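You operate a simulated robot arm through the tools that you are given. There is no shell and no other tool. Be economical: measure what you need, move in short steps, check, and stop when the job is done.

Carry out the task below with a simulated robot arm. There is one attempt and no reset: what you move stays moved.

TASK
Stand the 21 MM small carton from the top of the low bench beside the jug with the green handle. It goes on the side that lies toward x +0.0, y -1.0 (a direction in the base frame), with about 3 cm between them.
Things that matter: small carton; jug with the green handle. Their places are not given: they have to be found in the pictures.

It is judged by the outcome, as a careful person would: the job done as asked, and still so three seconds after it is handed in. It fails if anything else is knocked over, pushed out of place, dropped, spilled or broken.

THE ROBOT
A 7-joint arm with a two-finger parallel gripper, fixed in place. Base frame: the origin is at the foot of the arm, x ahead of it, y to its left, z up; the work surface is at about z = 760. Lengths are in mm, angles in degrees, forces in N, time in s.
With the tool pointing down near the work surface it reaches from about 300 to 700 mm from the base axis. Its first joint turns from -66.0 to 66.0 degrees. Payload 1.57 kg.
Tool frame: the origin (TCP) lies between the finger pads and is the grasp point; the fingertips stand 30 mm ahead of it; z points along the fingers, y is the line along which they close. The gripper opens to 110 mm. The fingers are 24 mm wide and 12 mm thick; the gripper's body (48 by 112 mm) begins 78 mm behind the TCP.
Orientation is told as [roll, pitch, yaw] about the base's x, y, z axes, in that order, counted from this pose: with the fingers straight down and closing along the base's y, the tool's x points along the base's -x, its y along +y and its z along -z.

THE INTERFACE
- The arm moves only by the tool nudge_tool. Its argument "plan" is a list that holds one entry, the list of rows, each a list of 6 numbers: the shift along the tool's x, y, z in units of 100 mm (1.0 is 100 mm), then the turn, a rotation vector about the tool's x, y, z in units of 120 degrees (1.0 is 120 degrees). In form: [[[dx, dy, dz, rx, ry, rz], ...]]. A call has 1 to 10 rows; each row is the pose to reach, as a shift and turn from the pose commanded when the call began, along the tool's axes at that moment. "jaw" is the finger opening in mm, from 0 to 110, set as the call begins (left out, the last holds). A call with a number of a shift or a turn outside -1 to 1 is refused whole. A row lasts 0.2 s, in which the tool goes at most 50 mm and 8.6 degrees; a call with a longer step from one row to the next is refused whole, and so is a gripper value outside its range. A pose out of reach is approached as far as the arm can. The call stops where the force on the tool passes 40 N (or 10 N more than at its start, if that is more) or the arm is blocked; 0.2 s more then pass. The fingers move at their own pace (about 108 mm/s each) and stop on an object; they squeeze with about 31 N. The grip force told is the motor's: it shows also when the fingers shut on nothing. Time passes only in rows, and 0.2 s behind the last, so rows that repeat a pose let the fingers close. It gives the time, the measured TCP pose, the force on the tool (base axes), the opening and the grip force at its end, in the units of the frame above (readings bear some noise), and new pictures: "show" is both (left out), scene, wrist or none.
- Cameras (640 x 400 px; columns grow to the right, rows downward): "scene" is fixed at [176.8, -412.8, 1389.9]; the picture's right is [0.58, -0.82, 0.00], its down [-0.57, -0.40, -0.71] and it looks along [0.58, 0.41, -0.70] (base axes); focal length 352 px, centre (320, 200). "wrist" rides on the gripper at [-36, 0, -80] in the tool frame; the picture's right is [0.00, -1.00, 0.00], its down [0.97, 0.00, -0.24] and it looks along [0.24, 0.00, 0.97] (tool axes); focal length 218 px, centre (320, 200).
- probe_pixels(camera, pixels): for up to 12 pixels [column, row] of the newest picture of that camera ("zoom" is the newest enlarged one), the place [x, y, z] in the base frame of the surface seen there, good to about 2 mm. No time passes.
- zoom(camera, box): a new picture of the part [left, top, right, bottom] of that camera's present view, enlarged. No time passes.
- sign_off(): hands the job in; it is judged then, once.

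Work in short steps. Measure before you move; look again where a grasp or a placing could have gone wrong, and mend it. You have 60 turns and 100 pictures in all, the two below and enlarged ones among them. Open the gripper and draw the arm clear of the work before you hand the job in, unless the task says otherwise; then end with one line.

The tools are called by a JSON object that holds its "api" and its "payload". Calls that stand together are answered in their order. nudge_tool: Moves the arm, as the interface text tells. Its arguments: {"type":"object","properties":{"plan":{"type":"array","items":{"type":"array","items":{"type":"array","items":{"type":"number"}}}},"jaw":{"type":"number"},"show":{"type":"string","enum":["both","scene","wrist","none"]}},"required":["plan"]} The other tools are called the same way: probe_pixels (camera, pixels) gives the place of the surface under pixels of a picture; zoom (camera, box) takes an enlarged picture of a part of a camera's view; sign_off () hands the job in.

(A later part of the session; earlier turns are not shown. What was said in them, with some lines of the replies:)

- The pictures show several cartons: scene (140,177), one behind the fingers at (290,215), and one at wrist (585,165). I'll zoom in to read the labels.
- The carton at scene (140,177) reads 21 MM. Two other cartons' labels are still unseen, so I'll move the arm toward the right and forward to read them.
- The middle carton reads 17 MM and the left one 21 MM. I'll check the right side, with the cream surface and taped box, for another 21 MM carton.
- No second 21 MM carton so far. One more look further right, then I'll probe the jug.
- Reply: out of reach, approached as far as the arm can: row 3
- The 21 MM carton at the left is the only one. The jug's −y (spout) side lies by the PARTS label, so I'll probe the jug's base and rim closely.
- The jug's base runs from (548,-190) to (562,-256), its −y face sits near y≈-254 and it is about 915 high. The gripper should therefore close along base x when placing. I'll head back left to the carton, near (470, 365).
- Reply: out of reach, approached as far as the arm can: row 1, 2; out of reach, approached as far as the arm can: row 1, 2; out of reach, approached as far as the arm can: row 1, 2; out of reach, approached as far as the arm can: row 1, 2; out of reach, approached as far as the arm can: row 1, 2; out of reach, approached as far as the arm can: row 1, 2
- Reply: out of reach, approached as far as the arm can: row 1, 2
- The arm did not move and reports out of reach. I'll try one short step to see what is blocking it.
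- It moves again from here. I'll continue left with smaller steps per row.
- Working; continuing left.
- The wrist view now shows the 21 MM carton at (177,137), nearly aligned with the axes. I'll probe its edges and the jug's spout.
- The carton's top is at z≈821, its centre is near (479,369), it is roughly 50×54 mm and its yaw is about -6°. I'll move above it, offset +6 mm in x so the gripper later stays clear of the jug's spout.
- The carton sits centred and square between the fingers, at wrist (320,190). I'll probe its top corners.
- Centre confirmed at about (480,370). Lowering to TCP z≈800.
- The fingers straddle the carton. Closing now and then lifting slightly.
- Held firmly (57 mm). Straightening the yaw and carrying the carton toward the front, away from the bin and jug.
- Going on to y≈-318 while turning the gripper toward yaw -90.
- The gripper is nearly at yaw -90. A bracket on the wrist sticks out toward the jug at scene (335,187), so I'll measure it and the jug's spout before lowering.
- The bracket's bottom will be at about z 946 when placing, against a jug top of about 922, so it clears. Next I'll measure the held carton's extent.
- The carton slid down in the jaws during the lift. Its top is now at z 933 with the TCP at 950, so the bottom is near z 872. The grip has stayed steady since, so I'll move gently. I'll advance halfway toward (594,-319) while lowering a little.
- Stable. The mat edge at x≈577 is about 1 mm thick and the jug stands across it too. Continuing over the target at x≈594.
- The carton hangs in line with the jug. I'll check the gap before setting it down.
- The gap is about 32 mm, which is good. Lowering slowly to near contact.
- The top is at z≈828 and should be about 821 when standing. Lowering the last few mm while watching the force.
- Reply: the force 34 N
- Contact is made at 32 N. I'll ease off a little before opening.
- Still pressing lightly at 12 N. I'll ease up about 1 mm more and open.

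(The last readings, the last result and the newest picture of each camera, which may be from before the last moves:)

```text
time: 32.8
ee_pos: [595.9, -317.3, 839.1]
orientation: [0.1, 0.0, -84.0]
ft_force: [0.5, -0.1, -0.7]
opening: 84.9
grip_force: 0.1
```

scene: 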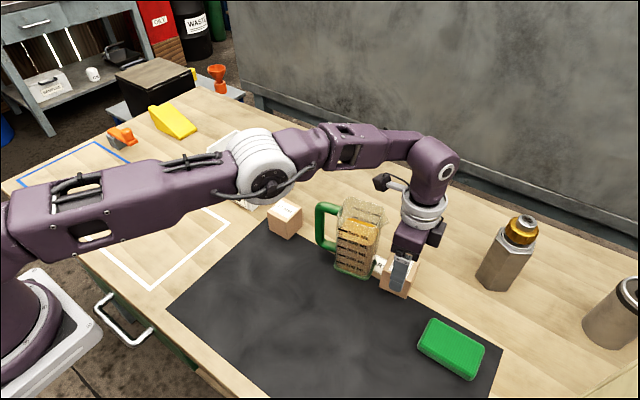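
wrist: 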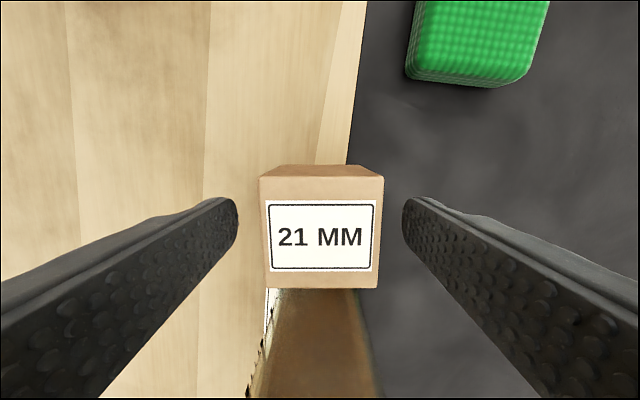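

The carton is released and standing. Raising straight up, then retracting toward the base.

{"api": "nudge_tool", "payload": {"plan": [[[0, 0, -0.15, 0, 0, 0], [0, 0, -0.3, 0, 0, 0], [0, 0, -0.5, 0, 0, 0]]], "show": "none"}}

{"api": "nudge_tool", "payload": {"plan": [[[0, -0.25, -0.1, 0, 0, 0], [0, -0.5, -0.2, 0, 0, 0], [0, -0.75, -0.3, 0, 0, 0], [0, -1, -0.4, 0, 0, 0]]], "show": "none"}}

{"api": "nudge_tool", "payload": {"plan": [[[0, -0.25, -0.1, 0, 0, 0], [0, -0.5, -0.2, 0, 0, 0], [0, -0.75, -0.3, 0, 0, 0], [0, -1, -0.4, 0, 0, 0]]]}}

{"api": "zoom", "payload": {"camera": "scene", "box": [310, 190, 470, 310]}}

```text
time: 33.6
ee_pos: [595.5, -319.1, 889.6]
orientation: [0.0, 0.0, -83.9]
ft_force: [-0.4, -0.6, 1.2]
opening: 84.8
grip_force: 0.1
```

```text
time: 34.6
ee_pos: [496.6, -326.8, 927.9]
orientation: [0.0, 0.0, -84.1]
ft_force: [-1.1, -0.2, 1.3]
opening: 84.8
grip_force: 0.0
```

```text
time: 35.6
ee_pos: [398.3, -338.6, 970.1]
orientation: [0.0, -0.1, -84.0]
ft_force: [0.7, -0.1, 0.0]
opening: 85.0
grip_force: 0.1
```

scene: 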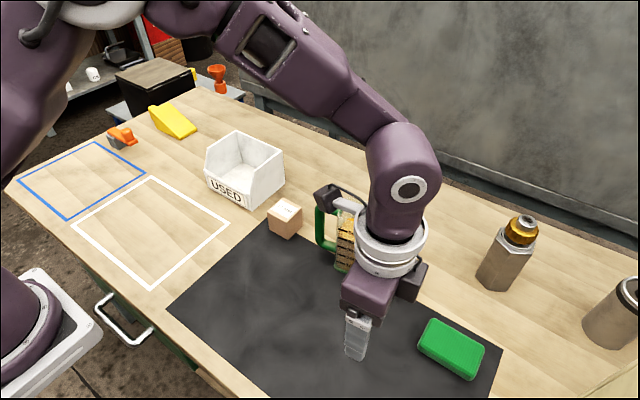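
wrist: 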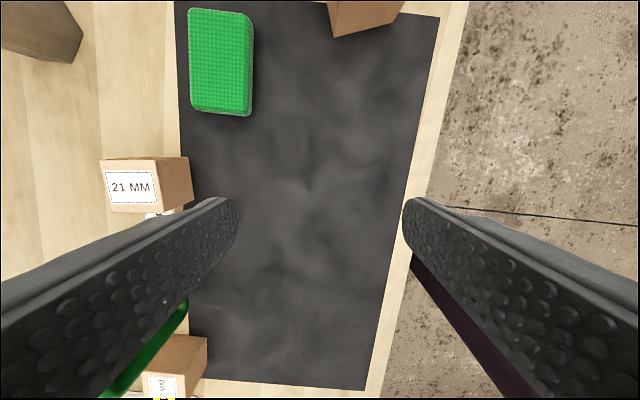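

```text
3.33 times, centred on (390, 250) of scene
```

zoom: 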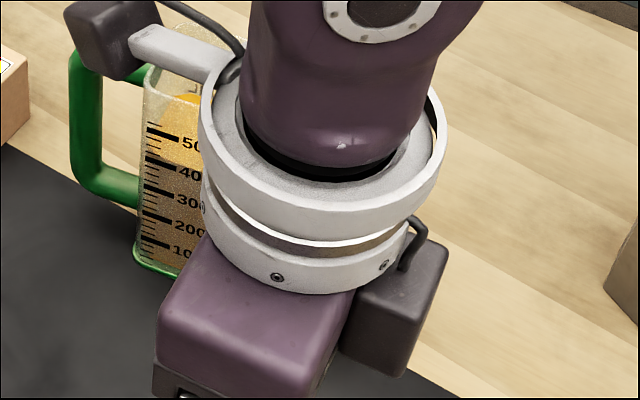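

The arm hides the result, so I'll move it left along the front, clear of everything, and look again.

{"api": "nudge_tool", "payload": {"plan": [[[0.25, 0, -0.15, 0, 0, 0], [0.5, 0, -0.3, 0, 0, 0], [0.75, 0, -0.45, 0, 0, 0], [1, 0, -0.6, 0, 0, 0]]], "show": "none"}}

{"api": "nudge_tool", "payload": {"plan": [[[0.25, 0, 0, 0, 0, 0], [0.5, 0, 0, 0, 0, 0], [0.75, 0, 0, 0, 0, 0], [1, 0, 0, 0, 0, 0]]], "show": "none"}}

{"api": "nudge_tool", "payload": {"plan": [[[0.25, 0, 0, 0, 0, 0], [0.5, 0, 0, 0, 0, 0], [0.75, 0, 0, 0, 0, 0], [1, 0, 0, 0, 0, 0]]], "show": "scene"}}

{"api": "zoom", "payload": {"camera": "scene", "box": [310, 190, 470, 310]}}

```text
time: 36.6
ee_pos: [386.2, -238.1, 1030.6]
orientation: [0.0, 0.0, -84.0]
ft_force: [0.5, 0.6, 1.3]
opening: 84.9
grip_force: 0.1
```

```text
time: 37.6
ee_pos: [376.4, -139.4, 1030.4]
orientation: [0.0, -0.1, -84.0]
ft_force: [-0.4, -0.9, 0.0]
opening: 85.0
grip_force: 0.1
```

```text
time: 38.6
ee_pos: [363.7, -40.3, 1028.3]
orientation: [0.0, 0.0, -83.9]
ft_force: [-0.2, 0.6, 0.5]
opening: 85.2
grip_force: 0.2
```

scene: 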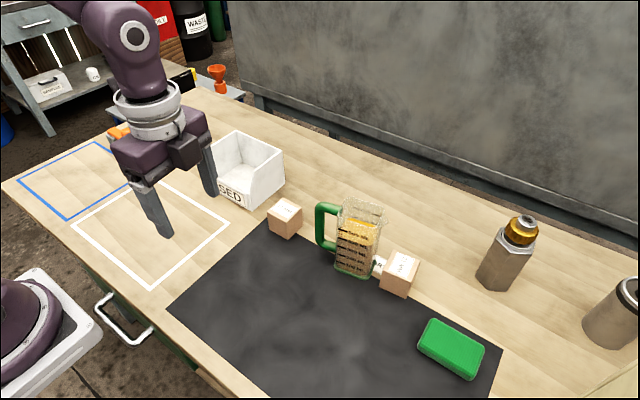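

```text
3.33 times, centred on (390, 250) of scene
```

zoom: 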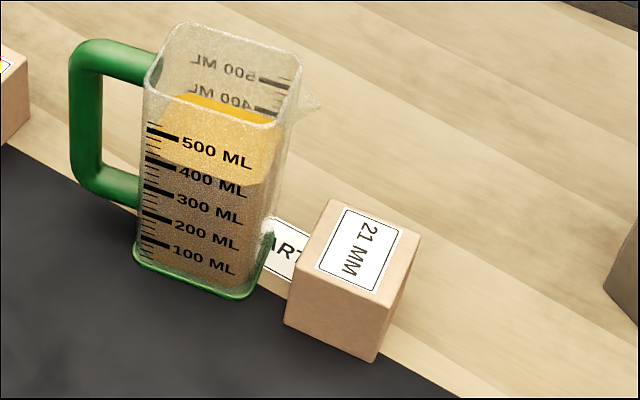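

{"api": "probe_pixels", "payload": {"camera": "zoom", "pixels": [[290, 262], [332, 203], [287, 322], [250, 292], [262, 280], [418, 235], [380, 290], [374, 358], [355, 250], [308, 300]]}}

```text
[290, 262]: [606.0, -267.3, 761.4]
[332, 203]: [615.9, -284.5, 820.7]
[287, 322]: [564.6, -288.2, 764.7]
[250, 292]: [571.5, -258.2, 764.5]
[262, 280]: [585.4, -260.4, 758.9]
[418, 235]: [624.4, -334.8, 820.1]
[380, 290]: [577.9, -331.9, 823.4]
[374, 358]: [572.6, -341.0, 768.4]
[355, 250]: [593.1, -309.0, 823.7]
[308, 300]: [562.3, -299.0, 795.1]
```

The carton stands upright with its top at z≈821. Its near edge is at y≈-288 and the jug's is at y≈-258, so the gap is about 30 mm. The jug is unmoved and the arm is clear.

{"api": "sign_off", "payload": {}}

```text
The job is handed in.
```

The 21 MM carton stands upright about 3 cm from the green-handled jug on its −y side; nothing else was moved, and the gripper is open and clear.
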